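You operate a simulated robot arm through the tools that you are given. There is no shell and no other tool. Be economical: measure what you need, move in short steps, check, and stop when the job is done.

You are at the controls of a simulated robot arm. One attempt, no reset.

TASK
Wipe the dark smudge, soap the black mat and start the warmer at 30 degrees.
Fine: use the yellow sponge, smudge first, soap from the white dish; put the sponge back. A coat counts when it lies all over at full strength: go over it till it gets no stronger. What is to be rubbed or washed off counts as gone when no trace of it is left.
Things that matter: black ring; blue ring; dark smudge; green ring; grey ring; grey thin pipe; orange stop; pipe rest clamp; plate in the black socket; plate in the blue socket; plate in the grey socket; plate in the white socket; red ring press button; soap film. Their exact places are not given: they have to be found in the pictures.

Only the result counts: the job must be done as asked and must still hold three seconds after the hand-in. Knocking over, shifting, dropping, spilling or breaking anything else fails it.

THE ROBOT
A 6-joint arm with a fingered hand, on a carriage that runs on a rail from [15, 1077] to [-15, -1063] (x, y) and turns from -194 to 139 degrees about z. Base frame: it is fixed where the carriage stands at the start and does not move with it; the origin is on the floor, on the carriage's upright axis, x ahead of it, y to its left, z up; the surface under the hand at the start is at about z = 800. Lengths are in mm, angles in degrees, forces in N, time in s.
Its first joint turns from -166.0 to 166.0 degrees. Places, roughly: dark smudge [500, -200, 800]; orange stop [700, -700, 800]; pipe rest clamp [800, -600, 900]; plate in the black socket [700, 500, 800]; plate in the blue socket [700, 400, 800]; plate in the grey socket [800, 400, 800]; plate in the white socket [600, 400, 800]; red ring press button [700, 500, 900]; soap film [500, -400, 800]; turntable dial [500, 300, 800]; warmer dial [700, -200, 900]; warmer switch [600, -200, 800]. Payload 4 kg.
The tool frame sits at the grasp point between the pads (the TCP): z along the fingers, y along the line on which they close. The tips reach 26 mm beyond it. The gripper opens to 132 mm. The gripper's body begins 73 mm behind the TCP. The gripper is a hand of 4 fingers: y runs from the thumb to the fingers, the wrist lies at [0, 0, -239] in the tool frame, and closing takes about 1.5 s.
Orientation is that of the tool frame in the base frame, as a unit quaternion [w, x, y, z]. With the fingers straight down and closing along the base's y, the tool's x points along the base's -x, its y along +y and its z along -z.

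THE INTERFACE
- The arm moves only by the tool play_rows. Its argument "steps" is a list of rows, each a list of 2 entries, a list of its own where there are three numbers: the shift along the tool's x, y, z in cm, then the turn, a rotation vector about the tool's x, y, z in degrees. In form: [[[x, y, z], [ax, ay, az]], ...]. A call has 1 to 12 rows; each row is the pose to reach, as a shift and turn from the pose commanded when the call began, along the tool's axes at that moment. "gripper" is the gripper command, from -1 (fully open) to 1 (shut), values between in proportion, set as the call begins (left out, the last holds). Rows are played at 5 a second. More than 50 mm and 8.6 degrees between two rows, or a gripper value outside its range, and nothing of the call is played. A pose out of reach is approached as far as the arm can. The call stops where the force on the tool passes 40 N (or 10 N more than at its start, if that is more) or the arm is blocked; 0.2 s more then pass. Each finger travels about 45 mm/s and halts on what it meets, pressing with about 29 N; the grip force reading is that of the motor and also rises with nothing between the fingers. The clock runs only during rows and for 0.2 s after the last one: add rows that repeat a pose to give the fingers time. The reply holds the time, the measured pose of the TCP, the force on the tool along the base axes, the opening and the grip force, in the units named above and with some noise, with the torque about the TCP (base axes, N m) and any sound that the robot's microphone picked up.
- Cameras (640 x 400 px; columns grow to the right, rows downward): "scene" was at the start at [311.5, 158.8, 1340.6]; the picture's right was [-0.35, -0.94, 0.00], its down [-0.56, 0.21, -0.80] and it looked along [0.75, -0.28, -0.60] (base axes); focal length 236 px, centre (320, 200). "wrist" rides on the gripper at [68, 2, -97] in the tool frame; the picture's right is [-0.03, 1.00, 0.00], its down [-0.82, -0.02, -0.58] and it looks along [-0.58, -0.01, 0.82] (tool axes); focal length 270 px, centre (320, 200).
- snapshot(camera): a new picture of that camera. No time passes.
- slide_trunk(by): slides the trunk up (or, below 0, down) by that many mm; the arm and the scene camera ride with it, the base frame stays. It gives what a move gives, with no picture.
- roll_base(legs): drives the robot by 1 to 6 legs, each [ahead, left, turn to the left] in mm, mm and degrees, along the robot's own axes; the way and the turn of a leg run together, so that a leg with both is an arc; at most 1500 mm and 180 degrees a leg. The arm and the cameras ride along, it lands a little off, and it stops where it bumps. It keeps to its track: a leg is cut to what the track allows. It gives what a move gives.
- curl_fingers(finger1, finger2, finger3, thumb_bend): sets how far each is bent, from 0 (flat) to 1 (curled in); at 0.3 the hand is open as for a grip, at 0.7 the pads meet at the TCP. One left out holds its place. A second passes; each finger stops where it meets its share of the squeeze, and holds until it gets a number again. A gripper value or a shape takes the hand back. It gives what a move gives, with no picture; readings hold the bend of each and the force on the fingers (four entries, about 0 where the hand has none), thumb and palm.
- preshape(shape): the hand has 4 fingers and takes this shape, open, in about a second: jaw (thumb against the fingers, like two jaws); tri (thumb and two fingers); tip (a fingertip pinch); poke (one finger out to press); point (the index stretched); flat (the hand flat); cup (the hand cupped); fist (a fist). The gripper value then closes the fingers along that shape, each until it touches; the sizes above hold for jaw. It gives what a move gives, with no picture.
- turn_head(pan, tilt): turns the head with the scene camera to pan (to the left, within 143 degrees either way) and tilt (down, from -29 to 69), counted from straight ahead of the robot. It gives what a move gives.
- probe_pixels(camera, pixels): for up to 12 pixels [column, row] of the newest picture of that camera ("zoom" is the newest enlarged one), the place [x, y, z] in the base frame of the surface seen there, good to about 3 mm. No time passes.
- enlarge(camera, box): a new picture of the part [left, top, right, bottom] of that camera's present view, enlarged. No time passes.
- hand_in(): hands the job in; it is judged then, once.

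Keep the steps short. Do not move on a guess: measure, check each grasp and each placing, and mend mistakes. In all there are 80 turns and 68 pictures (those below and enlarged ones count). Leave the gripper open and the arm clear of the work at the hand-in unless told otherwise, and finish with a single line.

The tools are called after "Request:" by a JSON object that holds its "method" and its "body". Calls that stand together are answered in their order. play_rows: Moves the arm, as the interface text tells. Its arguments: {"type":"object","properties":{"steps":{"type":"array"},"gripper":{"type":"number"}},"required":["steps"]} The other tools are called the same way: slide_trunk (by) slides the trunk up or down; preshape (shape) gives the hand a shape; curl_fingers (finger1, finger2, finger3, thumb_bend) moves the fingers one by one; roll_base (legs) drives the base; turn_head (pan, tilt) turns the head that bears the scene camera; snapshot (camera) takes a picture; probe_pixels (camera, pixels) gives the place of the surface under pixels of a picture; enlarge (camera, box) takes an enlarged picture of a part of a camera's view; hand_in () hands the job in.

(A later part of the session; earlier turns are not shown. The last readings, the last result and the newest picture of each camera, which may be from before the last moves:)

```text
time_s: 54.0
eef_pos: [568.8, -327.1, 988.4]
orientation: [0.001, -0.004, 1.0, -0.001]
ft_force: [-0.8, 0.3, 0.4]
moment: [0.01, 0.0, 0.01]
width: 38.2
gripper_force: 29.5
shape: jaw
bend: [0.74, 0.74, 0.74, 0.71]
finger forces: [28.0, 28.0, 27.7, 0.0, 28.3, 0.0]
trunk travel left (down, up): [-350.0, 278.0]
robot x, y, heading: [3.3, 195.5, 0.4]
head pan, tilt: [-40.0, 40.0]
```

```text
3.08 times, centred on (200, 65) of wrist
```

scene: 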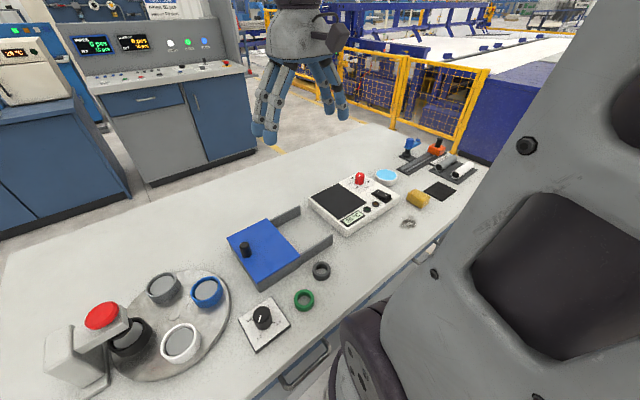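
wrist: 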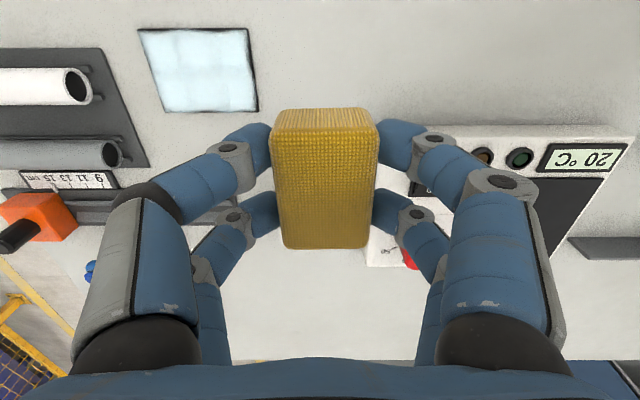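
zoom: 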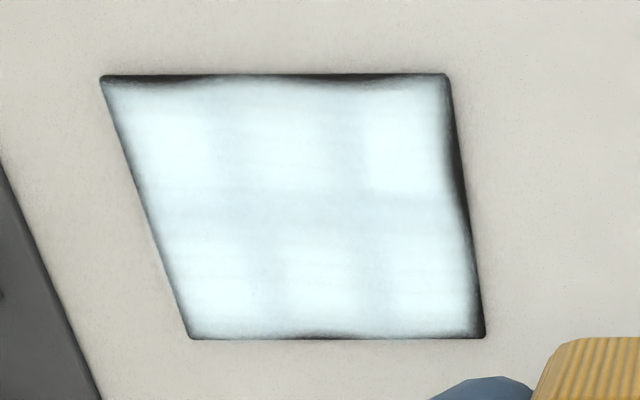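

Hardly any change, so the sponge seems to be used up. I re-dip it in the dish, first going above it.

Request:
{"method": "play_rows", "body": {"steps": [[[-4, -0.5, 0], [0, 0, 0]], [[-8, -1, 0], [0, 0, 0]], [[-12, -1.5, 2], [0, 0, 0]], [[-14.6, -1.9, 5], [0, 0, 0]], [[-14.6, -1.9, 9], [0, 0, 0]], [[-14.6, -1.9, 12], [0, 0, 0]], [[-14.6, -1.9, 12.6], [0, 0, 0]], [[-14.6, -1.9, 12.6], [0, 0, 0]]]}}

```text
time_s: 55.8
eef_pos: [711.0, -345.5, 865.0]
orientation: [0.001, -0.003, 1.0, -0.002]
ft_force: [0.2, -0.2, -0.1]
moment: [-0.01, 0.02, 0.0]
width: 38.3
gripper_force: 28.5
shape: jaw
bend: [0.74, 0.74, 0.74, 0.71]
finger forces: [28.0, 28.0, 27.6, 0.1, 28.3, 0.1]
trunk travel left (down, up): [-350.0, 278.0]
robot x, y, heading: [-0.3, 195.4, 0.4]
head pan, tilt: [-40.0, 40.0]
```

Request:
{"method": "play_rows", "body": {"steps": [[[-0.3, 0, 0.2], [0, 0, 0]], [[-0.3, 0, 0.3], [0, 0, 0]], [[-0.3, 0, 0.4], [0, 0, 0]], [[-0.3, 0, 0.4], [0, 0, 0]]]}}

```text
time_s: 56.8
eef_pos: [715.3, -347.1, 860.2]
orientation: [0.001, -0.003, 1.0, -0.001]
ft_force: [0.2, -0.4, -0.2]
moment: [-0.02, 0.01, -0.01]
width: 38.1
gripper_force: 29.0
shape: jaw
bend: [0.74, 0.74, 0.74, 0.71]
finger forces: [28.1, 28.0, 27.6, 0.1, 28.3, 0.0]
trunk travel left (down, up): [-350.0, 278.0]
robot x, y, heading: [2.7, 196.1, 0.1]
head pan, tilt: [-40.0, 40.0]
```

Request:
{"method": "play_rows", "body": {"steps": [[[0, 0, 0.1], [0, 0, 0]], [[0, 0, 0.2], [0, 0, 0]], [[0, 0, 0.2], [0, 0, 0]]]}}

```text
time_s: 57.6
eef_pos: [714.9, -347.1, 859.8]
orientation: [0.002, -0.003, 1.0, -0.003]
ft_force: [-2.0, 1.5, 17.9]
moment: [0.09, 0.09, 0.01]
width: 38.1
gripper_force: 28.7
shape: jaw
bend: [0.74, 0.74, 0.75, 0.71]
finger forces: [28.8, 28.8, 27.4, 0.1, 29.1, 0.0]
trunk travel left (down, up): [-350.0, 278.0]
robot x, y, heading: [3.7, 191.8, 0.3]
head pan, tilt: [-40.0, 40.0]
```

Firm contact (18 N). I hold briefly, lift and go back over the mat centre.

Request:
{"method": "play_rows", "body": {"steps": [[[0, 0, 0], [0, 0, 0]], [[0, 0, 0], [0, 0, 0]], [[0, 0, -2], [0, 0, 0]], [[0, 0, -4], [0, 0, 0]], [[4, -2, -4], [0, 0, 0]], [[8, -4.5, -4], [0, 0, 0]], [[12, -7, -4], [0, 0, 0]], [[16.9, -7.7, -3.5], [0, 0, 0]], [[16.9, -9.7, -2], [0, 0, 0]], [[16.9, -9.7, 1], [0, 0, 0]], [[16.9, -9.7, 1.7], [0, 0, 0]], [[16.9, -9.7, 1.7], [0, 0, 0]]]}}

```text
time_s: 60.2
eef_pos: [546.5, -441.5, 843.2]
orientation: [0.001, -0.003, 1.0, -0.003]
ft_force: [-0.4, -0.2, -0.6]
moment: [0.0, -0.01, 0.01]
width: 38.2
gripper_force: 28.6
shape: jaw
bend: [0.74, 0.74, 0.74, 0.71]
finger forces: [28.1, 28.0, 27.7, 0.0, 28.4, 0.0]
trunk travel left (down, up): [-350.0, 278.0]
robot x, y, heading: [-1.3, 191.3, 0.5]
head pan, tilt: [-40.0, 40.0]
```

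Request:
{"method": "play_rows", "body": {"steps": [[[0, 0, 0.2], [0, 0, 0]], [[0, 0, 0.35], [0, 0, 0]], [[0, 0, 0.42], [0, 0, 0]], [[0, 0, 0.42], [0, 0, 0]]]}}

```text
time_s: 61.2
eef_pos: [548.3, -444.2, 838.5]
orientation: [0.002, -0.004, 1.0, -0.004]
ft_force: [-2.8, 3.5, 16.2]
moment: [0.18, 0.07, 0.0]
width: 38.4
gripper_force: 29.1
shape: jaw
bend: [0.74, 0.74, 0.75, 0.71]
finger forces: [29.4, 29.4, 26.9, 0.1, 28.3, 0.0]
trunk travel left (down, up): [-350.0, 278.0]
robot x, y, heading: [5.5, 199.5, 0.2]
head pan, tilt: [-40.0, 40.0]
```

Contact 16 N. I do edge lanes first, then the middle.

Request:
{"method": "play_rows", "body": {"steps": [[[0, 3.6, 0], [0, 0, 0]], [[1.7, 3.6, 0], [0, 0, 0]], [[-1.7, 3.6, 0], [0, 0, 0]], [[-1.7, 1.2, 0], [0, 0, 0]], [[-1.7, -1.2, 0], [0, 0, 0]], [[-1.7, -3.6, 0], [0, 0, 0]], [[0, -3.6, 0], [0, 0, 0]], [[1.7, -3.6, 0], [0, 0, 0]], [[1.7, -1.2, 0], [0, 0, 0]], [[1.7, 1.2, 0], [0, 0, 0]], [[1.7, 3.6, 0], [0, 0, 0]], [[0, 3.6, 0], [0, 0, 0]]]}}

Request:
{"method": "play_rows", "body": {"steps": [[[0, -2, 0], [0, 0, 0]], [[0, -4, 0], [0, 0, 0]], [[0, -6, 0], [0, 0, 0]], [[0, -4, 0], [0, 0, 0]], [[1.7, -4, 0], [0, 0, 0]], [[-1.7, -4, 0], [0, 0, 0]], [[-1.7, -2, 0], [0, 0, 0]], [[1.7, -2, 0], [0, 0, 0]], [[0, -3.6, 0], [0, 0, 0]]]}}

Request:
{"method": "play_rows", "body": {"steps": [[[0, 0, -2], [0, 0, 0]], [[0, 3, -5], [0, 0, 0]], [[0, 6, -8.5], [0, 0, 0]], [[-1, 9, -12], [0, 0, 0]], [[-2, 11.5, -15], [0, 0, 0]], [[-2, 11.5, -15], [0, 0, 0]]]}}

Request:
{"method": "enlarge", "body": {"camera": "wrist", "box": [100, 0, 300, 130]}}

```text
time_s: 63.8
eef_pos: [544.1, -408.6, 836.4]
orientation: [0.001, -0.003, 1.0, -0.002]
ft_force: [-14.0, 0.9, 21.2]
moment: [-0.11, 0.21, -0.05]
width: 39.6
gripper_force: 29.1
shape: jaw
bend: [0.74, 0.74, 0.74, 0.71]
finger forces: [31.2, 30.2, 30.8, 0.1, 30.2, 0.0]
trunk travel left (down, up): [-350.0, 278.0]
robot x, y, heading: [-0.9, 194.7, 0.4]
head pan, tilt: [-40.0, 40.0]
```

```text
time_s: 65.8
eef_pos: [543.8, -441.3, 837.8]
orientation: [0.0, -0.003, 1.0, -0.001]
ft_force: [-6.0, 6.3, 9.9]
moment: [0.13, 0.15, 0.01]
width: 38.4
gripper_force: 29.1
shape: jaw
bend: [0.74, 0.74, 0.74, 0.71]
finger forces: [30.6, 30.7, 27.2, 0.0, 27.5, 0.0]
trunk travel left (down, up): [-350.0, 278.0]
robot x, y, heading: [8.0, 193.5, 0.3]
head pan, tilt: [-40.0, 40.0]
```

```text
time_s: 67.2
eef_pos: [565.2, -328.2, 983.6]
orientation: [0.002, -0.003, 1.0, -0.002]
ft_force: [0.3, -0.4, -0.1]
moment: [0.0, -0.03, -0.01]
width: 38.6
gripper_force: 29.4
shape: jaw
bend: [0.74, 0.74, 0.74, 0.7]
finger forces: [28.4, 28.8, 28.4, 0.0, 28.6, 0.0]
trunk travel left (down, up): [-350.0, 278.0]
robot x, y, heading: [3.4, 193.5, 0.4]
head pan, tilt: [-40.0, 40.0]
```

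```text
3.08 times, centred on (200, 65) of wrist
```

zoom: 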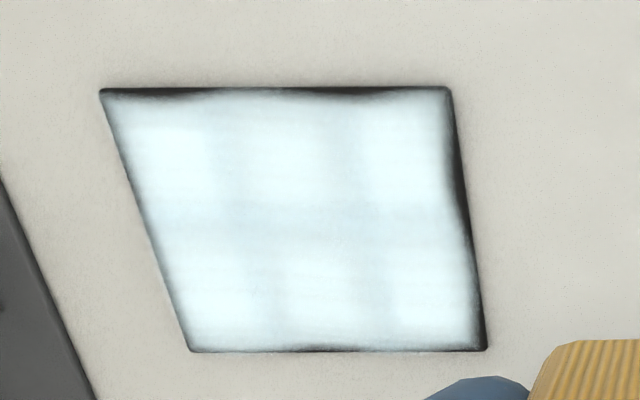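

No change after the re-dip and two more passes, so the film is at full strength (the soft pattern is its look). I put the sponge back at (564,-328), descending to just above the table.

Request:
{"method": "play_rows", "body": {"steps": [[[0, 0, 4], [0, 0, 0]], [[0, 0, 8], [0, 0, 0]], [[0, 0, 12], [0, 0, 0]], [[0, 0, 14], [0, 0, 0]], [[0, 0, 14.6], [0, 0, 0]], [[0, 0, 14.6], [0, 0, 0]]]}}

Request:
{"method": "snapshot", "body": {"camera": "wrist"}}

```text
time_s: 68.6
eef_pos: [569.1, -329.0, 839.6]
orientation: [0.001, -0.004, 1.0, -0.003]
ft_force: [0.9, -0.1, -0.7]
moment: [0.03, 0.01, -0.02]
width: 38.4
gripper_force: 29.3
shape: jaw
bend: [0.74, 0.74, 0.74, 0.7]
finger forces: [28.2, 28.5, 28.3, 0.0, 28.6, 0.0]
trunk travel left (down, up): [-350.0, 278.0]
robot x, y, heading: [3.6, 194.5, 0.2]
head pan, tilt: [-40.0, 40.0]
```

```text
41 pictures are left
```

wrist: 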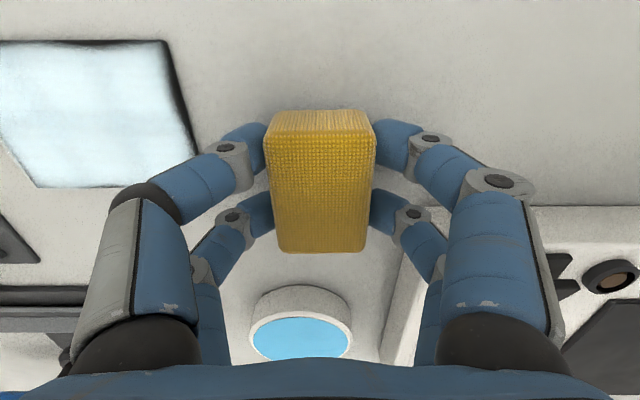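

Request:
{"method": "enlarge", "body": {"camera": "wrist", "box": [0, 20, 220, 210]}}

Request:
{"method": "probe_pixels", "body": {"camera": "wrist", "pixels": [[165, 45], [180, 100], [172, 110], [198, 155], [185, 155], [100, 42], [100, 52]]}}

```text
2.11 times, centred on (110, 115) of wrist
```

zoom: 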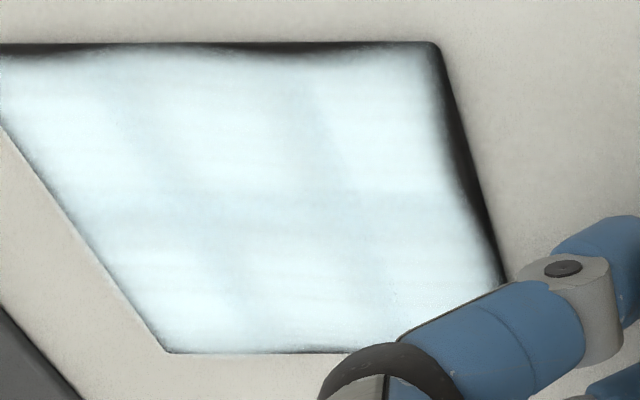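

```text
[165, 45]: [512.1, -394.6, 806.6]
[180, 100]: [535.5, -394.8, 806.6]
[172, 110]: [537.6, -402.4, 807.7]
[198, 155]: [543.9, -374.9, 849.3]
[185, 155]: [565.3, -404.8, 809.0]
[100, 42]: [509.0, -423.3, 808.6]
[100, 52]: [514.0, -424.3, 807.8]
```

The dark margin's wavy outline hasn't changed under repeated edge strokes, so the coat is saturated. Now I check the sponge's alignment against its old place (x 534–594, y -348 to -306).

Request:
{"method": "probe_pixels", "body": {"camera": "wrist", "pixels": [[272, 138], [370, 136], [282, 248], [364, 246], [320, 190], [320, 114], [320, 249]]}}

Request:
{"method": "play_rows", "body": {"steps": [[[0.4, 0.1, 0.3], [0, 0, 0]], [[0.4, 0.1, 0.5], [0, 0, 0]], [[0.4, 0.1, 0.6], [0, 0, 0]], [[0.4, 0.1, 0.6], [0, 0, 0]]]}}

```text
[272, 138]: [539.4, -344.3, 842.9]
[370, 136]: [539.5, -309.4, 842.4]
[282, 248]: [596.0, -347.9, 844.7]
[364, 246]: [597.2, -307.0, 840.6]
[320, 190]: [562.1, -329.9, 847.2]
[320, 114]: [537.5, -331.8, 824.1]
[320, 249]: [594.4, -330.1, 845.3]
```

```text
time_s: 69.6
eef_pos: [563.4, -327.4, 833.3]
orientation: [0.001, -0.004, 1.0, -0.002]
ft_force: [0.4, -0.4, 0.1]
moment: [0.02, 0.0, 0.0]
width: 38.4
gripper_force: 28.7
shape: jaw
bend: [0.74, 0.74, 0.74, 0.7]
finger forces: [28.2, 28.6, 28.2, 0.1, 28.7, 0.0]
trunk travel left (down, up): [-350.0, 278.0]
robot x, y, heading: [4.6, 193.6, 0.5]
head pan, tilt: [-40.0, 40.0]
```

Lowering further in 1 mm steps until it touches.

Request:
{"method": "play_rows", "body": {"steps": [[[0, 0, 0.1], [0, 0, 0]], [[0, 0, 0.2], [0, 0, 0]], [[0, 0, 0.2], [0, 0, 0]]]}}

```text
time_s: 70.4
eef_pos: [562.2, -326.6, 832.5]
orientation: [0.001, -0.004, 1.0, -0.003]
ft_force: [0.3, 1.2, 5.0]
moment: [0.01, 0.03, 0.0]
width: 38.4
gripper_force: 29.2
shape: jaw
bend: [0.74, 0.74, 0.74, 0.7]
finger forces: [28.7, 29.0, 28.1, 0.0, 28.6, 0.0]
trunk travel left (down, up): [-350.0, 278.0]
robot x, y, heading: [0.1, 196.4, 0.6]
head pan, tilt: [-40.0, 40.0]
```

The sponge is on the table (5 N). I release partway to 79 mm and then lift.

Request:
{"method": "play_rows", "body": {"steps": [[[0, 0, 0], [0, 0, 0]], [[0, 0, 0], [0, 0, 0]], [[0, 0, 0], [0, 0, 0]], [[0, 0, 0], [0, 0, 0]], [[0, 0, 0], [0, 0, 0]], [[0, 0, 0], [0, 0, 0]]], "gripper": -0.2}}

Request:
{"method": "play_rows", "body": {"steps": [[[0, 0, -3], [0, 0, 0]], [[0, 0, -7], [0, 0, 0]], [[0, 0, -11], [0, 0, 0]], [[0, 0, -15], [0, 0, 0]], [[-2, 2, -19], [0, 0, 0]], [[-2, 4, -20], [0, 0, 0]], [[-2, 4, -20], [0, 0, 0]]]}}

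Request:
{"method": "snapshot", "body": {"camera": "wrist"}}

Request:
{"method": "enlarge", "body": {"camera": "wrist", "box": [320, 90, 560, 260]}}

```text
time_s: 71.8
eef_pos: [562.8, -329.0, 832.2]
orientation: [0.001, -0.004, 1.0, -0.003]
ft_force: [0.1, 0.3, 0.0]
moment: [0.01, 0.02, -0.01]
width: 78.6
gripper_force: 0.2
shape: jaw
bend: [0.71, 0.71, 0.71, 0.7]
finger forces: [0.1, 0.0, 0.0, 0.1, 0.0, 0.0]
trunk travel left (down, up): [-350.0, 278.0]
robot x, y, heading: [4.2, 196.5, 0.5]
head pan, tilt: [-40.0, 40.0]
```

```text
time_s: 73.4
eef_pos: [583.0, -284.8, 1029.4]
orientation: [0.001, -0.004, 1.0, -0.001]
ft_force: [0.6, 0.1, 0.8]
moment: [0.01, 0.0, -0.02]
width: 78.7
gripper_force: 0.1
shape: jaw
bend: [0.71, 0.71, 0.71, 0.7]
finger forces: [0.1, 0.0, 0.0, 0.0, 0.0, 0.0]
trunk travel left (down, up): [-350.0, 278.0]
robot x, y, heading: [2.9, 195.5, 0.4]
head pan, tilt: [-40.0, 40.0]
```

```text
39 pictures are left
```

wrist: 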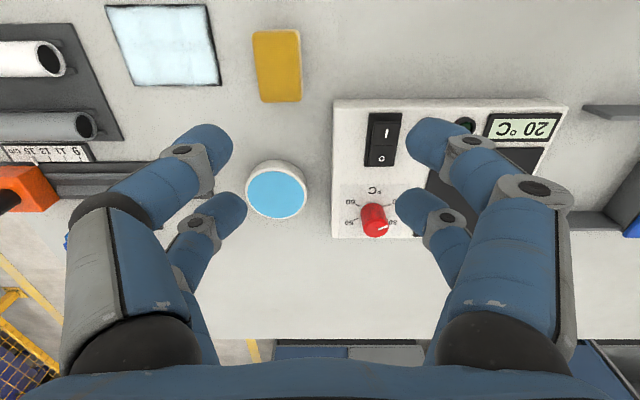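

```text
2.35 times, centred on (440, 175) of wrist
```

zoom: 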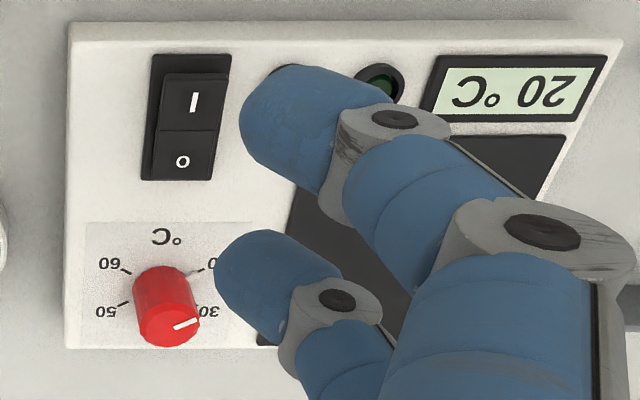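

The sponge is back in its place. Next I open the hand and move it above the warmer to measure the dial.

Request:
{"method": "play_rows", "body": {"steps": [[[-3, 2, 0], [0, 0, 0]], [[-6, 4, 0], [0, 0, 0]], [[-8, 6, 0], [0, 0, 0]], [[-9, 7.5, 1], [0, 0, 0]], [[-9, 7.5, 2], [0, 0, 0]], [[-9, 7.5, 2], [0, 0, 0]]], "gripper": -1}}

Request:
{"method": "snapshot", "body": {"camera": "wrist"}}

Request:
{"method": "enlarge", "body": {"camera": "wrist", "box": [240, 80, 440, 260]}}

```text
time_s: 74.8
eef_pos: [673.2, -210.5, 1010.8]
orientation: [0.001, -0.004, 1.0, -0.003]
ft_force: [-0.5, 0.9, 0.3]
moment: [-0.01, 0.01, 0.0]
width: 131.9
gripper_force: 0.1
shape: jaw
bend: [0.3, 0.3, 0.3, 0.3]
finger forces: [0.1, 0.0, 0.1, 0.0, 0.1, 0.0]
trunk travel left (down, up): [-350.0, 278.0]
robot x, y, heading: [3.7, 192.4, 0.3]
head pan, tilt: [-40.0, 40.0]
```

```text
37 pictures are left
```

wrist: 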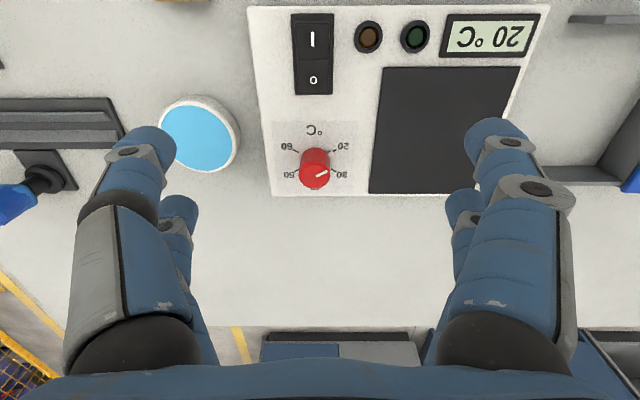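

```text
2.22 times, centred on (340, 170) of wrist
```

zoom: 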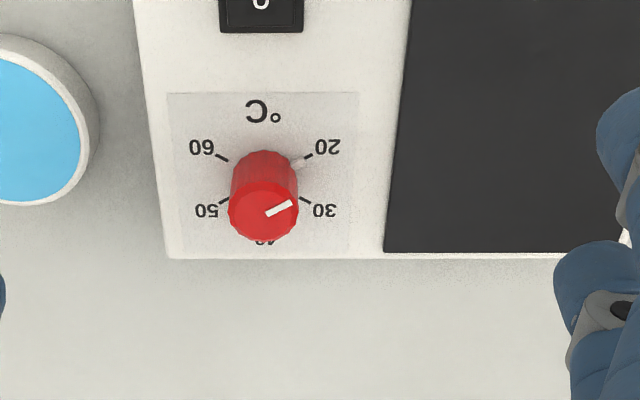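

The knob line points at "20" (up right); "30" is about 60° clockwise seen from above. I probe the knob, its scale and the panel.

Request:
{"method": "probe_pixels", "body": {"camera": "zoom", "pixels": [[262, 210], [234, 212], [292, 212], [262, 236], [250, 186], [222, 158], [307, 157], [303, 198], [222, 202], [190, 240], [350, 110], [262, 112]]}}

Request:
{"method": "probe_pixels", "body": {"camera": "wrist", "pixels": [[313, 40], [313, 25], [313, 55], [313, 75], [313, 90], [296, 55], [330, 55], [369, 38], [415, 38], [350, 100], [350, 30], [313, 62]]}}

Request:
{"method": "enlarge", "body": {"camera": "scene", "box": [320, 150, 440, 230]}}

```text
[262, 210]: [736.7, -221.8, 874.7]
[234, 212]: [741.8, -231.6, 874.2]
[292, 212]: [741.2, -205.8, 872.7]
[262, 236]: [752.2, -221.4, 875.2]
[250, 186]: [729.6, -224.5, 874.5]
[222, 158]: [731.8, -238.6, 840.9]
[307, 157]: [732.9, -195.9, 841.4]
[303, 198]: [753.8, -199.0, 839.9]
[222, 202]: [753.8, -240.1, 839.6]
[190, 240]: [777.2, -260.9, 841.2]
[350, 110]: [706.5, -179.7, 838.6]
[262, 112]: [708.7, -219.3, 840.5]
```

```text
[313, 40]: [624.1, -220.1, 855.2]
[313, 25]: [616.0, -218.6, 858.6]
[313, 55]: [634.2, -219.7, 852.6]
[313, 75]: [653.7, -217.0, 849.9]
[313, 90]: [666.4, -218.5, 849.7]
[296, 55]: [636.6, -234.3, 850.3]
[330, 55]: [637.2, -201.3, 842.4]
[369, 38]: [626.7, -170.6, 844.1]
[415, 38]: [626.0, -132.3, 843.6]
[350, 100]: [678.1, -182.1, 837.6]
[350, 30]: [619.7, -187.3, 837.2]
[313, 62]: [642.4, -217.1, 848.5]
```

```text
5.00 times, centred on (380, 190) of scene
```

zoom: 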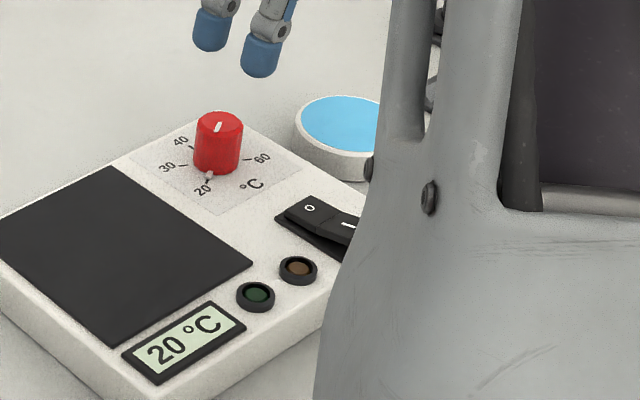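

Dial axis ≈ (743,-218.5), radius ≈14.5, knob z 840–874; 20→30 is 60° about tool +z. I pre-turn the hand by -30°, close to about 70 mm, and go above the knob.

Request:
{"method": "play_rows", "body": {"steps": [[[-2, -0.2, 1], [0, 0, -7]], [[-4, -0.4, 3], [0, 0, -14]], [[-6, -0.6, 5], [0, 0, -21]], [[-7, -0.8, 7], [0, 0, -28]], [[-7, -0.8, 9], [0, 0, -30]], [[-7, -0.8, 10], [0, 0, -30]], [[-7, -0.8, 10], [0, 0, -30]]], "gripper": -0.1}}

Request:
{"method": "snapshot", "body": {"camera": "wrist"}}

Request:
{"method": "enlarge", "body": {"camera": "scene", "box": [320, 130, 440, 230]}}

```text
time_s: 76.4
eef_pos: [741.1, -220.5, 911.3]
orientation: [0.0, -0.263, 0.965, -0.002]
ft_force: [0.7, -0.7, -0.6]
moment: [-0.04, 0.02, 0.01]
width: 73.0
gripper_force: 0.1
shape: jaw
bend: [0.72, 0.72, 0.72, 0.7]
finger forces: [0.0, 0.0, 0.0, 0.0, 0.0, 0.0]
trunk travel left (down, up): [-350.0, 278.0]
robot x, y, heading: [5.6, 195.8, 0.2]
head pan, tilt: [-40.0, 40.0]
```

```text
34 pictures are left
```

wrist: 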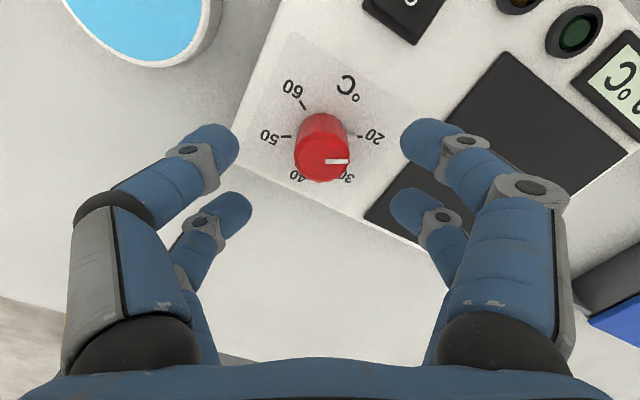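

```text
4.00 times, centred on (380, 180) of scene
```

zoom: 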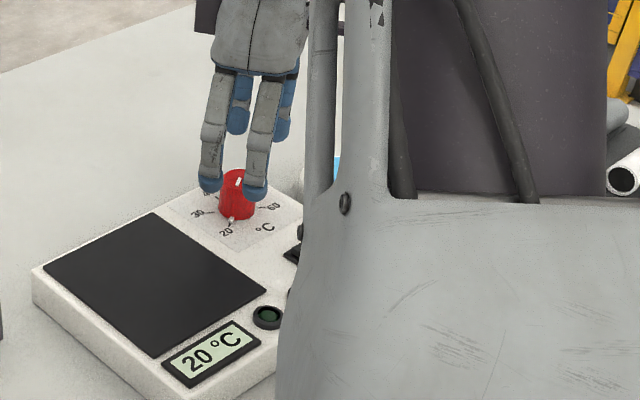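

Request:
{"method": "probe_pixels", "body": {"camera": "wrist", "pixels": [[322, 155], [297, 155], [347, 155], [322, 179], [322, 135], [330, 162], [345, 162]]}}

```text
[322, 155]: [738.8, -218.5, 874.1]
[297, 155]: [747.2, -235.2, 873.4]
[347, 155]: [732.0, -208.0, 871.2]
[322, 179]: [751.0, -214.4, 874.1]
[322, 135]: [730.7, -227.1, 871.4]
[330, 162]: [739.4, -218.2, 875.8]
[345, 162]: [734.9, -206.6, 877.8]
```

The knob centre (≈741,-220) lies right under the TCP. I descend 41 mm to z≈870, then close.

Request:
{"method": "play_rows", "body": {"steps": [[[0, 0, 2], [0, 0, 0]], [[0, 0, 3.5], [0, 0, 0]], [[0, 0, 4.0], [0, 0, 0]], [[0, 0, 4.0], [0, 0, 0]]]}}

Request:
{"method": "play_rows", "body": {"steps": [[[0, 0, 0], [0, 0, 0]], [[0, 0, 0], [0, 0, 0]], [[0, 0, 0], [0, 0, 0]], [[0, 0, 0], [0, 0, 0]], [[0, 0, 0], [0, 0, 0]], [[0, 0, 0], [0, 0, 0]]], "gripper": 1}}

Request:
{"method": "snapshot", "body": {"camera": "wrist"}}

```text
time_s: 77.4
eef_pos: [742.2, -221.0, 871.2]
orientation: [0.0, -0.262, 0.965, -0.003]
ft_force: [0.3, 0.1, -0.6]
moment: [0.03, -0.03, 0.01]
width: 73.0
gripper_force: 0.1
shape: jaw
bend: [0.72, 0.72, 0.72, 0.7]
finger forces: [0.0, 0.0, 0.0, 0.0, 0.0, 0.1]
trunk travel left (down, up): [-350.0, 278.0]
robot x, y, heading: [1.8, 194.4, 0.1]
head pan, tilt: [-40.0, 40.0]
```

```text
time_s: 78.8
eef_pos: [741.7, -220.5, 872.6]
orientation: [-0.001, -0.262, 0.965, -0.002]
ft_force: [-1.4, 4.2, -7.1]
moment: [0.15, -0.01, 0.0]
width: 1.8
gripper_force: 29.2
shape: jaw
bend: [0.71, 0.72, 0.71, 0.72]
finger forces: [39.2, 27.4, 26.6, 0.0, 0.0, 0.0]
trunk travel left (down, up): [-350.0, 278.0]
robot x, y, heading: [4.6, 192.9, 0.5]
head pan, tilt: [-40.0, 40.0]
```

```text
32 pictures are left
```

wrist: 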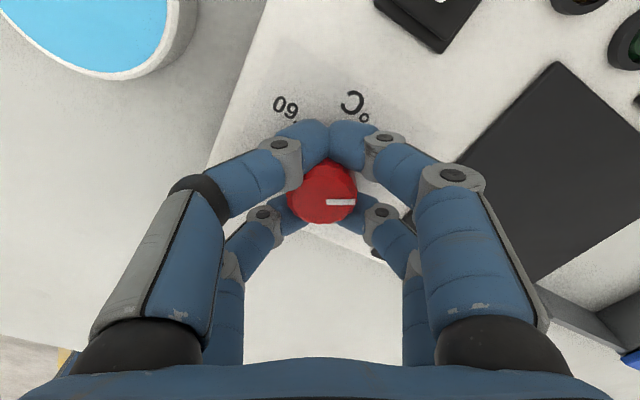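

The knob ended up in the gap between front and back finger pairs, so it's caged but not pinched. I probe the finger positions to offset properly.

Request:
{"method": "probe_pixels", "body": {"camera": "wrist", "pixels": [[310, 140], [345, 140], [290, 215], [362, 190], [283, 145], [383, 138], [262, 214], [381, 212], [345, 160], [322, 193]]}}

Request:
{"method": "enlarge", "body": {"camera": "wrist", "box": [220, 90, 440, 260]}}

```text
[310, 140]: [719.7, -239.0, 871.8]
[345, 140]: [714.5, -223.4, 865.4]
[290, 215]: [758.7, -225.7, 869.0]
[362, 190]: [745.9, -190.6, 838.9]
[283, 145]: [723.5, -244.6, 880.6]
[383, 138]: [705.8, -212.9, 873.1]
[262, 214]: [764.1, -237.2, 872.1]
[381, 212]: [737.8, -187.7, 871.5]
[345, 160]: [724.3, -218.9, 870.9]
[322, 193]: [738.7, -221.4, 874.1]
```

```text
2.35 times, centred on (330, 175) of wrist
```

zoom: 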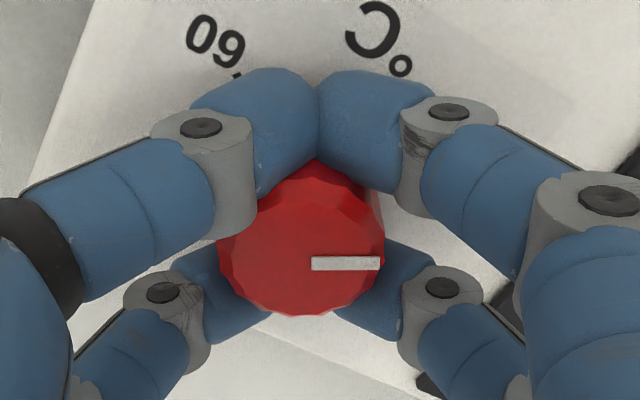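

The back pair sits at tool x≈-12, the front pair at ≈+26. I open, shift the hand +12 mm along tool x so the back pair straddles the knob, and close again.

Request:
{"method": "play_rows", "body": {"steps": [[[0, 0, 0], [0, 0, 0]], [[0, 0, 0], [0, 0, 0]], [[0, 0, 0], [0, 0, 0]], [[0, 0, 0], [0, 0, 0]], [[0, 0, 0], [0, 0, 0]], [[0.6, 0, 0], [0, 0, 0]], [[1.2, 0, 0], [0, 0, 0]], [[1.2, 0, 0], [0, 0, 0]]], "gripper": -0.1}}

Request:
{"method": "play_rows", "body": {"steps": [[[0, 0, 0], [0, 0, 0]], [[0, 0, 0], [0, 0, 0]], [[0, 0, 0], [0, 0, 0]], [[0, 0, 0], [0, 0, 0]], [[0, 0, 0], [0, 0, 0]], [[0, 0, 0], [0, 0, 0]]], "gripper": 1}}

Request:
{"method": "enlarge", "body": {"camera": "wrist", "box": [220, 90, 440, 260]}}

```text
time_s: 80.6
eef_pos: [729.1, -227.1, 872.4]
orientation: [0.001, -0.261, 0.965, -0.003]
ft_force: [-0.4, 0.2, 0.8]
moment: [0.03, -0.02, -0.01]
width: 71.8
gripper_force: 0.0
shape: jaw
bend: [0.72, 0.72, 0.72, 0.7]
finger forces: [0.1, 0.0, 0.0, 0.0, 0.0, 0.0]
trunk travel left (down, up): [-350.0, 278.0]
robot x, y, heading: [2.7, 194.9, 0.4]
head pan, tilt: [-40.0, 40.0]
```

```text
time_s: 82.0
eef_pos: [731.4, -225.6, 872.6]
orientation: [0.0, -0.262, 0.965, -0.002]
ft_force: [3.1, 0.9, -2.5]
moment: [-0.03, -0.01, -0.1]
width: 0.0
gripper_force: 29.0
shape: jaw
bend: [0.6, 0.73, 0.73, 0.7]
finger forces: [0.0, 24.4, 25.2, 0.0, 0.1, 0.0]
trunk travel left (down, up): [-350.0, 278.0]
robot x, y, heading: [2.2, 193.8, 0.4]
head pan, tilt: [-40.0, 40.0]
```

```text
2.35 times, centred on (330, 175) of wrist
```

zoom: 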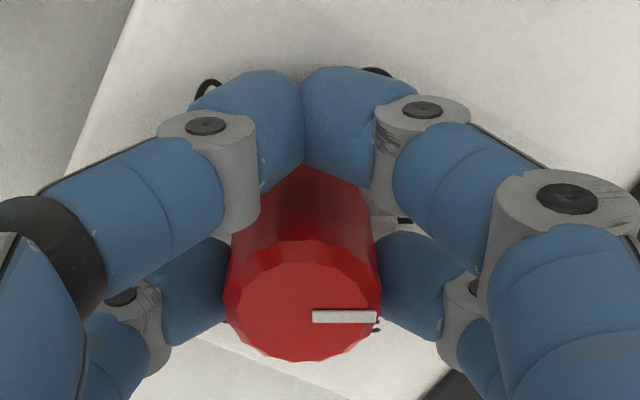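

Now the back pair holds the knob on its sides. I turn 30° about the knob axis and look.

Request:
{"method": "play_rows", "body": {"steps": [[[-0.007, 0.125, 0], [0, 0, 6]], [[-0.026, 0.249, 0], [0, 0, 12]], [[-0.059, 0.371, 0], [0, 0, 18]], [[-0.104, 0.488, 0], [0, 0, 24]], [[-0.161, 0.6, 0], [0, 0, 30]], [[-0.161, 0.6, 0], [0, 0, 30]]]}}

Request:
{"method": "enlarge", "body": {"camera": "wrist", "box": [220, 90, 440, 260]}}

Request:
{"method": "enlarge", "body": {"camera": "scene", "box": [320, 130, 440, 230]}}

```text
time_s: 83.4
eef_pos: [729.3, -220.1, 872.1]
orientation: [0.001, -0.002, 1.0, -0.001]
ft_force: [-8.6, -0.1, -0.4]
moment: [0.03, 0.14, -0.01]
width: 0.0
gripper_force: 28.6
shape: jaw
bend: [0.6, 0.73, 0.73, 0.7]
finger forces: [0.0, 22.3, 21.5, 0.0, 0.0, 0.1]
trunk travel left (down, up): [-350.0, 278.0]
robot x, y, heading: [-0.9, 194.0, 0.4]
head pan, tilt: [-40.0, 40.0]
```

```text
2.35 times, centred on (330, 175) of wrist
```

zoom: 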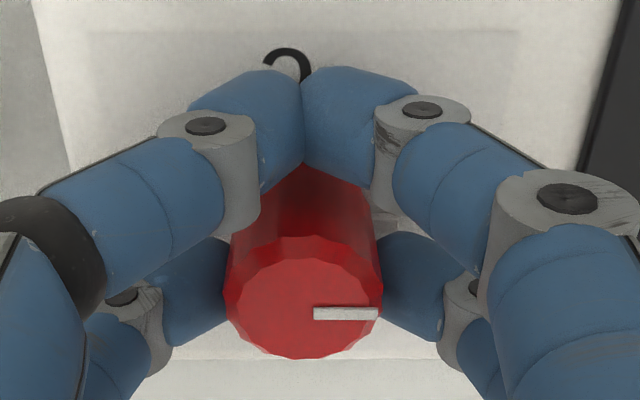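

```text
4.00 times, centred on (380, 180) of scene
```

zoom: 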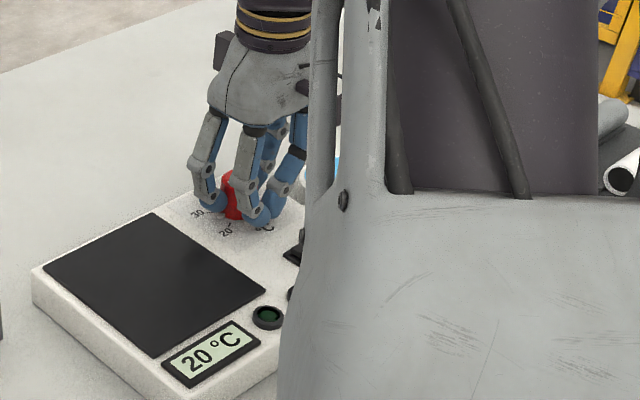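

The knob turned with the hand (the mark still points along tool y). I turn another 30°.

Request:
{"method": "play_rows", "body": {"steps": [[[-0.007, 0.125, 0], [0, 0, 6]], [[-0.026, 0.249, 0], [0, 0, 12]], [[-0.059, 0.371, 0], [0, 0, 18]], [[-0.104, 0.488, 0], [0, 0, 24]], [[-0.161, 0.6, 0], [0, 0, 30]], [[-0.161, 0.6, 0], [0, 0, 30]]]}}

Request:
{"method": "play_rows", "body": {"steps": [[[0, 0, 0], [0, 0, 0]], [[0, 0, 0], [0, 0, 0]], [[0, 0, 0], [0, 0, 0]], [[0, 0, 0], [0, 0, 0]], [[0, 0, 0], [0, 0, 0]], [[0, 0, 0], [0, 0, 0]]], "gripper": -0.1}}

Request:
{"method": "play_rows", "body": {"steps": [[[0, 0, -2], [0, 0, 0]], [[0, 0, -5], [0, 0, 0]], [[0, 0, -9], [0, 0, -6]], [[1.5, -2, -12], [0, 0, -14]], [[3, -4, -14], [0, 0, -22]], [[5, -5, -14], [0, 0, -30]], [[5, -5, -14], [0, 0, -30]]]}}

Request:
{"method": "snapshot", "body": {"camera": "wrist"}}

Request:
{"method": "enlarge", "body": {"camera": "scene", "box": [320, 130, 440, 230]}}

```text
time_s: 84.8
eef_pos: [731.0, -213.5, 872.3]
orientation: [0.001, 0.256, 0.967, -0.001]
ft_force: [-10.3, 5.1, -5.5]
moment: [0.12, 0.27, 0.03]
width: 0.2
gripper_force: 29.1
shape: jaw
bend: [0.6, 0.73, 0.73, 0.7]
finger forces: [0.0, 20.9, 20.8, 0.1, 0.1, 0.0]
trunk travel left (down, up): [-350.0, 278.0]
robot x, y, heading: [3.4, 195.1, 0.6]
head pan, tilt: [-40.0, 40.0]
```

```text
time_s: 86.2
eef_pos: [731.5, -214.3, 872.5]
orientation: [0.002, 0.255, 0.967, -0.002]
ft_force: [0.4, 0.5, -0.7]
moment: [0.0, 0.0, -0.02]
width: 72.2
gripper_force: 0.0
shape: jaw
bend: [0.72, 0.72, 0.72, 0.7]
finger forces: [0.0, 0.0, 0.1, 0.0, 0.0, 0.1]
trunk travel left (down, up): [-350.0, 278.0]
robot x, y, heading: [2.7, 194.3, 0.4]
head pan, tilt: [-40.0, 40.0]
```

```text
time_s: 87.8
eef_pos: [658.1, -232.9, 1011.8]
orientation: [0.001, -0.004, 1.0, -0.003]
ft_force: [0.0, -0.5, 0.2]
moment: [0.01, 0.06, -0.01]
width: 72.0
gripper_force: 0.0
shape: jaw
bend: [0.72, 0.72, 0.72, 0.7]
finger forces: [0.1, 0.0, 0.0, 0.0, 0.0, 0.0]
trunk travel left (down, up): [-350.0, 278.0]
robot x, y, heading: [2.8, 195.8, 0.8]
head pan, tilt: [-40.0, 40.0]
```

```text
27 pictures are left
```

wrist: 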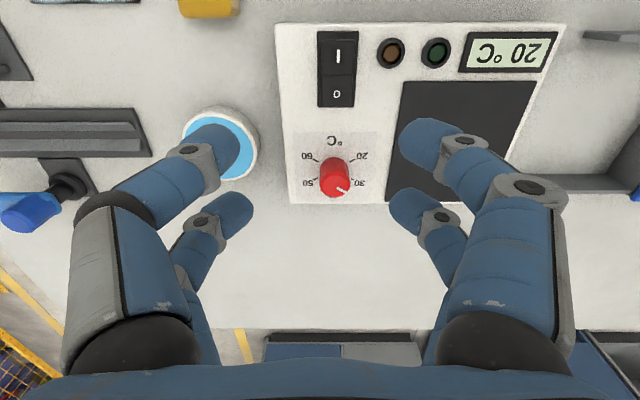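

```text
4.00 times, centred on (380, 180) of scene
```

zoom: 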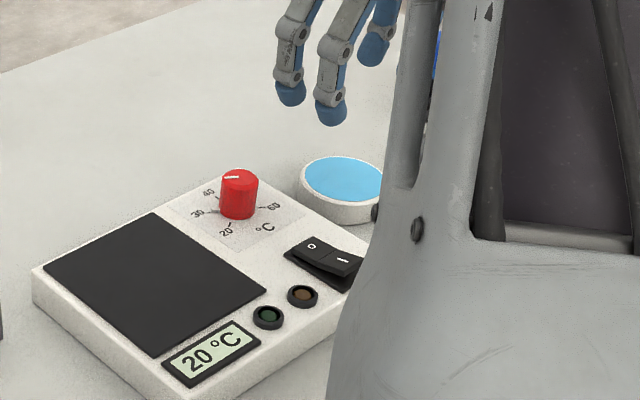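

Request:
{"method": "enlarge", "body": {"camera": "wrist", "box": [290, 120, 390, 210]}}

Request:
{"method": "enlarge", "body": {"camera": "scene", "box": [355, 160, 405, 200]}}

```text
4.44 times, centred on (340, 165) of wrist
```

zoom: 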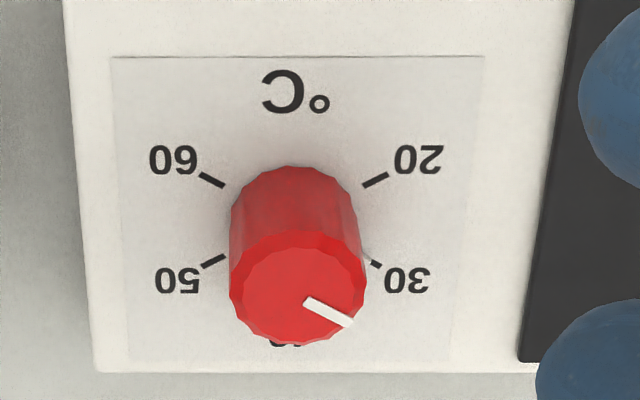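

```text
10.00 times, centred on (380, 180) of scene
```

zoom: 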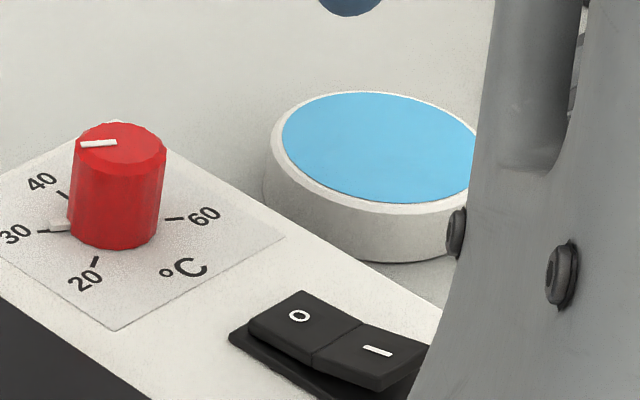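

The mark lies parallel to the "30" tick and the pointer peg sits at 30. Next is the switch: the "I" end (x≈617, z≈858) is raised, so I press it. I take the poke shape and see where the fingertip is.

Request:
{"method": "preshape", "body": {"shape": "poke"}}

Request:
{"method": "snapshot", "body": {"camera": "wrist"}}

Request:
{"method": "enlarge", "body": {"camera": "scene", "box": [320, 90, 440, 190]}}

```text
time_s: 88.7
eef_pos: [661.2, -232.4, 1011.7]
orientation: [0.001, -0.004, 1.0, -0.002]
ft_force: [-0.2, -0.9, -1.0]
moment: [-0.01, -0.01, 0.02]
width: 0.0
gripper_force: 0.0
shape: poke
bend: [1.0, 1.0, 1.0, 0.34]
finger forces: [0.1, 0.0, 0.0, 0.0, 0.0, 0.0]
trunk travel left (down, up): [-350.0, 278.0]
robot x, y, heading: [4.0, 191.3, 0.1]
head pan, tilt: [-40.0, 40.0]
```

```text
23 pictures are left
```

wrist: 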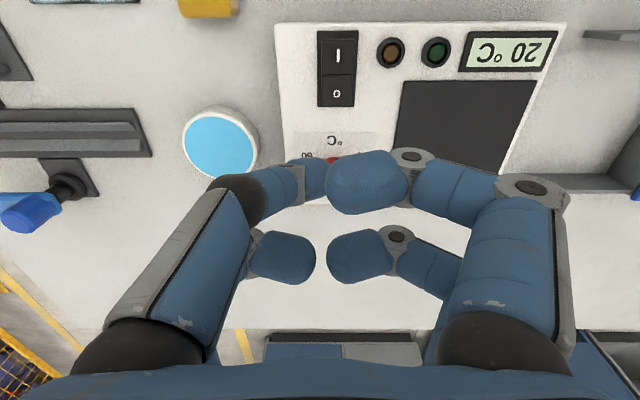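

```text
4.00 times, centred on (380, 140) of scene
```

zoom: 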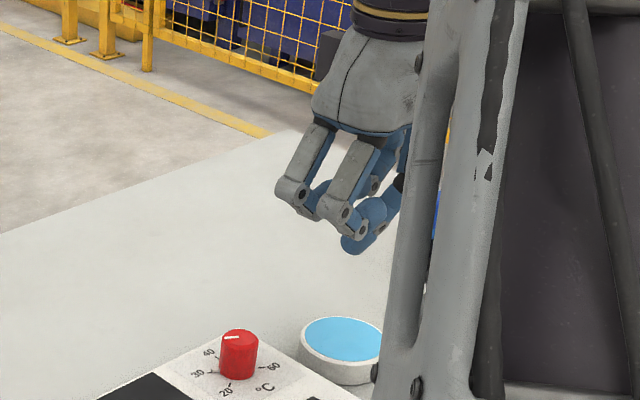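

The poke finger is hardly visible. I try "point" (index stretched) to see a clearer tip.

Request:
{"method": "preshape", "body": {"shape": "point"}}

Request:
{"method": "snapshot", "body": {"camera": "wrist"}}

Request:
{"method": "enlarge", "body": {"camera": "scene", "box": [320, 90, 440, 190]}}

```text
time_s: 89.6
eef_pos: [659.6, -231.6, 1010.5]
orientation: [0.001, -0.003, 1.0, -0.003]
ft_force: [0.4, -0.2, 0.6]
moment: [0.02, 0.0, 0.02]
width: 0.2
gripper_force: 0.1
shape: point
bend: [0.24, 0.99, 1.0, 0.39]
finger forces: [0.1, 0.0, 0.0, 0.1, 0.0, 0.1]
trunk travel left (down, up): [-350.0, 278.0]
robot x, y, heading: [3.9, 194.9, 0.1]
head pan, tilt: [-40.0, 40.0]
```

```text
21 pictures are left
```

wrist: 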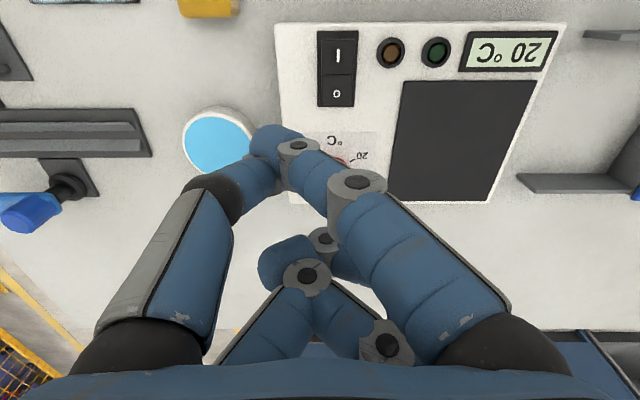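

```text
4.00 times, centred on (380, 140) of scene
```

zoom: 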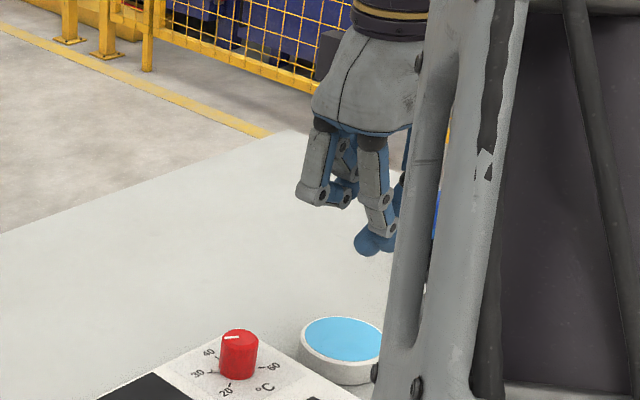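

The index tip is now visible at about (275,140). I probe it and the switch.

Request:
{"method": "probe_pixels", "body": {"camera": "wrist", "pixels": [[275, 130], [265, 140], [275, 150], [258, 145], [250, 165], [240, 180], [298, 145], [290, 260], [337, 40], [337, 55], [337, 70], [337, 95]]}}

Request:
{"method": "enlarge", "body": {"camera": "wrist", "box": [190, 20, 390, 220]}}

```text
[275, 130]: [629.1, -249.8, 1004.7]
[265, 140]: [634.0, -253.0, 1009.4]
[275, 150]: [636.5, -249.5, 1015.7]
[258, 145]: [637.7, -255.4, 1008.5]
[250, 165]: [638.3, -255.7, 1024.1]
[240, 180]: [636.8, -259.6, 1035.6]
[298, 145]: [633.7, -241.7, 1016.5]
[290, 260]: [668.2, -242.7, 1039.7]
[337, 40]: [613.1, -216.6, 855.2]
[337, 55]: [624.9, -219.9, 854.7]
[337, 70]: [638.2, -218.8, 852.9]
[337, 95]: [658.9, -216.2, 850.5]
```

```text
2.00 times, centred on (290, 120) of wrist
```

zoom: 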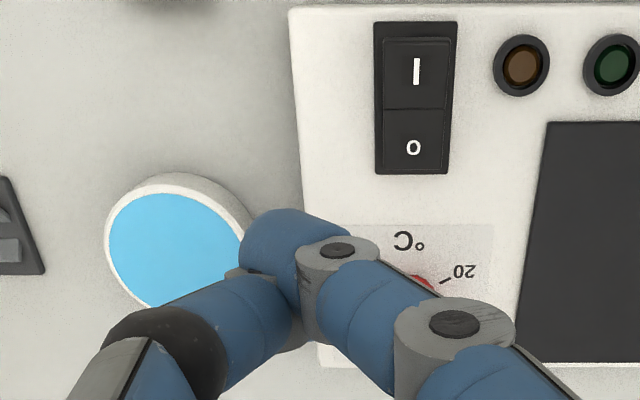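

The thumb is beside the index tip. I swing the thumb flat out of the way and re-measure.

Request:
{"method": "curl_fingers", "body": {"thumb_bend": 0}}

Request:
{"method": "snapshot", "body": {"camera": "wrist"}}

Request:
{"method": "enlarge", "body": {"camera": "scene", "box": [340, 100, 440, 180]}}

```text
time_s: 90.6
eef_pos: [659.9, -232.4, 1011.0]
orientation: [0.001, -0.003, 1.0, -0.003]
ft_force: [0.3, -0.8, 0.3]
moment: [0.01, 0.02, 0.03]
width: 48.3
gripper_force: 0.0
shape: fingers
bend: [0.27, 0.99, 1.0, 0.0]
finger forces: [0.0, 0.0, 0.1, 0.1, 0.1, 0.1]
trunk travel left (down, up): [-350.0, 278.0]
robot x, y, heading: [2.8, 193.8, 0.3]
head pan, tilt: [-40.0, 40.0]
```

```text
18 pictures are left
```

wrist: 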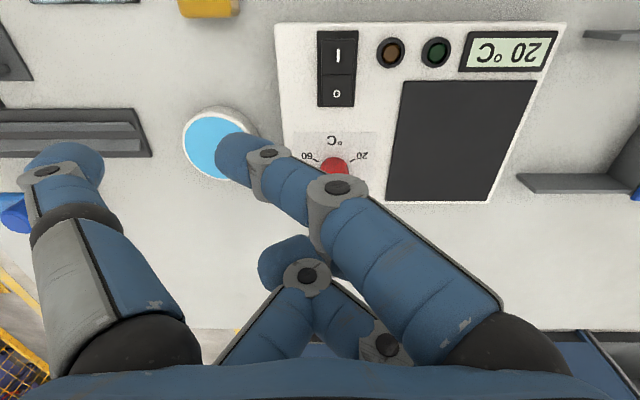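

```text
5.00 times, centred on (390, 140) of scene
```

zoom: 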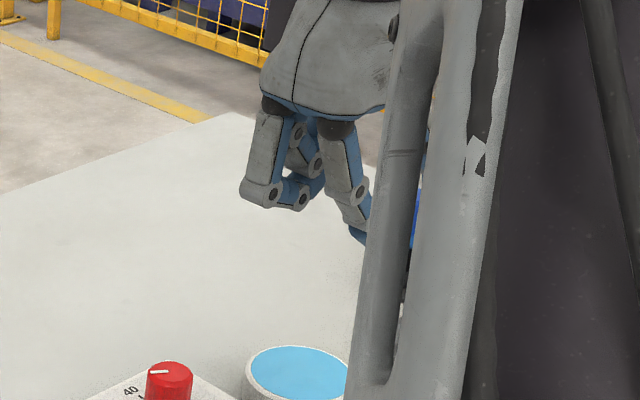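

Request:
{"method": "probe_pixels", "body": {"camera": "wrist", "pixels": [[220, 150], [232, 140], [245, 138], [232, 160], [240, 170], [225, 172], [268, 155], [80, 155], [60, 170], [290, 245], [340, 185], [25, 190]]}}

```text
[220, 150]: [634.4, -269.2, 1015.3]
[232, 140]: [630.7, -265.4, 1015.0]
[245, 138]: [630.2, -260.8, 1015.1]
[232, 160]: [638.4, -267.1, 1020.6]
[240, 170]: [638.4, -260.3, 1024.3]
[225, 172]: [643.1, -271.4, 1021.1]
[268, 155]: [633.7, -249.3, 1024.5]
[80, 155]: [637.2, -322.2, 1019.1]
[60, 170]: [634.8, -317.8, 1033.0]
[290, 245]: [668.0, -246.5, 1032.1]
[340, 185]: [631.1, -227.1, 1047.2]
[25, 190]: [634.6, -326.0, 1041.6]
```

Index tip centre ≈ (637,-266), i.e. (-23,-34) from the TCP. I place it over the "I" end (615,-218), about 20 mm above.

Request:
{"method": "play_rows", "body": {"steps": [[[1, 3, 0], [0, 0, 0]], [[2.2, 4.8, 2], [0, 0, 0]], [[2.2, 4.8, 6], [0, 0, 0]], [[2.2, 4.8, 10], [0, 0, 0]], [[2.2, 4.8, 12.6], [0, 0, 0]], [[2.2, 4.8, 12.6], [0, 0, 0]]]}}

Request:
{"method": "snapshot", "body": {"camera": "wrist"}}

Request:
{"method": "enlarge", "body": {"camera": "scene", "box": [330, 140, 430, 220]}}

```text
time_s: 92.0
eef_pos: [637.4, -183.7, 887.2]
orientation: [0.001, -0.004, 1.0, -0.002]
ft_force: [0.6, 0.5, -0.3]
moment: [0.02, 0.0, 0.02]
width: 48.0
gripper_force: 0.0
shape: fingers
bend: [0.27, 0.99, 1.0, 0.0]
finger forces: [0.0, 0.0, 0.0, 0.1, 0.0, 0.1]
trunk travel left (down, up): [-350.0, 278.0]
robot x, y, heading: [3.0, 192.8, 0.3]
head pan, tilt: [-40.0, 40.0]
```

```text
16 pictures are left
```

wrist: 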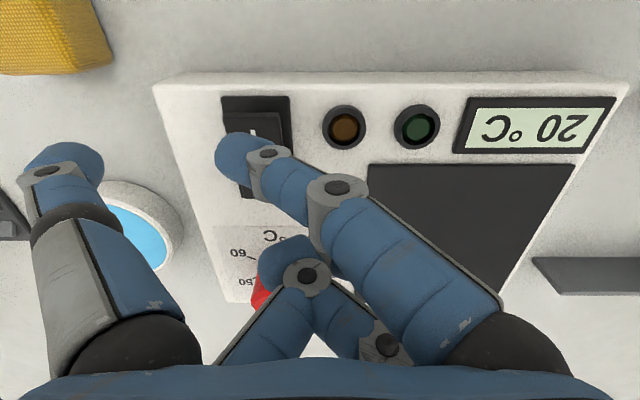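

```text
5.00 times, centred on (380, 180) of scene
```

zoom: 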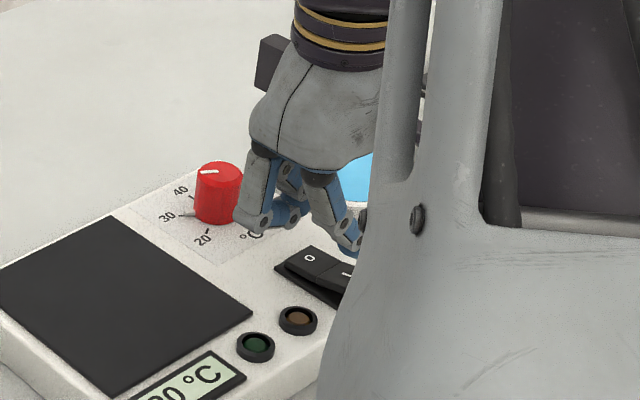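

The tip will land on the left part of the "I" end; I shift 7 mm right and descend gently, watching force.

Request:
{"method": "play_rows", "body": {"steps": [[[0, 0.7, 0.5], [0, 0, 0]], [[0, 0.7, 1], [0, 0, 0]], [[0, 0.7, 1.4], [0, 0, 0]], [[0, 0.7, 1.7], [0, 0, 0]], [[0, 0.7, 1.7], [0, 0, 0]]]}}

Request:
{"method": "enlarge", "body": {"camera": "wrist", "box": [150, 50, 450, 240]}}

```text
time_s: 93.2
eef_pos: [640.6, -176.0, 868.7]
orientation: [0.001, -0.003, 1.0, -0.002]
ft_force: [-0.3, -0.3, 0.8]
moment: [0.02, 0.01, 0.0]
width: 48.2
gripper_force: 0.0
shape: fingers
bend: [0.27, 0.99, 1.0, 0.0]
finger forces: [0.0, 0.0, 0.0, 0.0, 0.0, 0.0]
trunk travel left (down, up): [-350.0, 278.0]
robot x, y, heading: [1.9, 198.4, 0.3]
head pan, tilt: [-40.0, 40.0]
```

```text
2.11 times, centred on (300, 145) of wrist
```

zoom: 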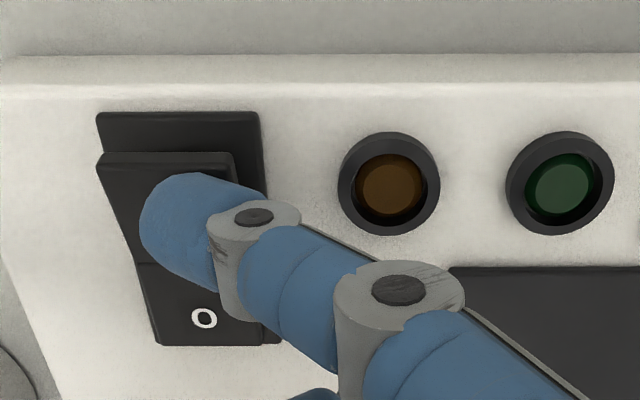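

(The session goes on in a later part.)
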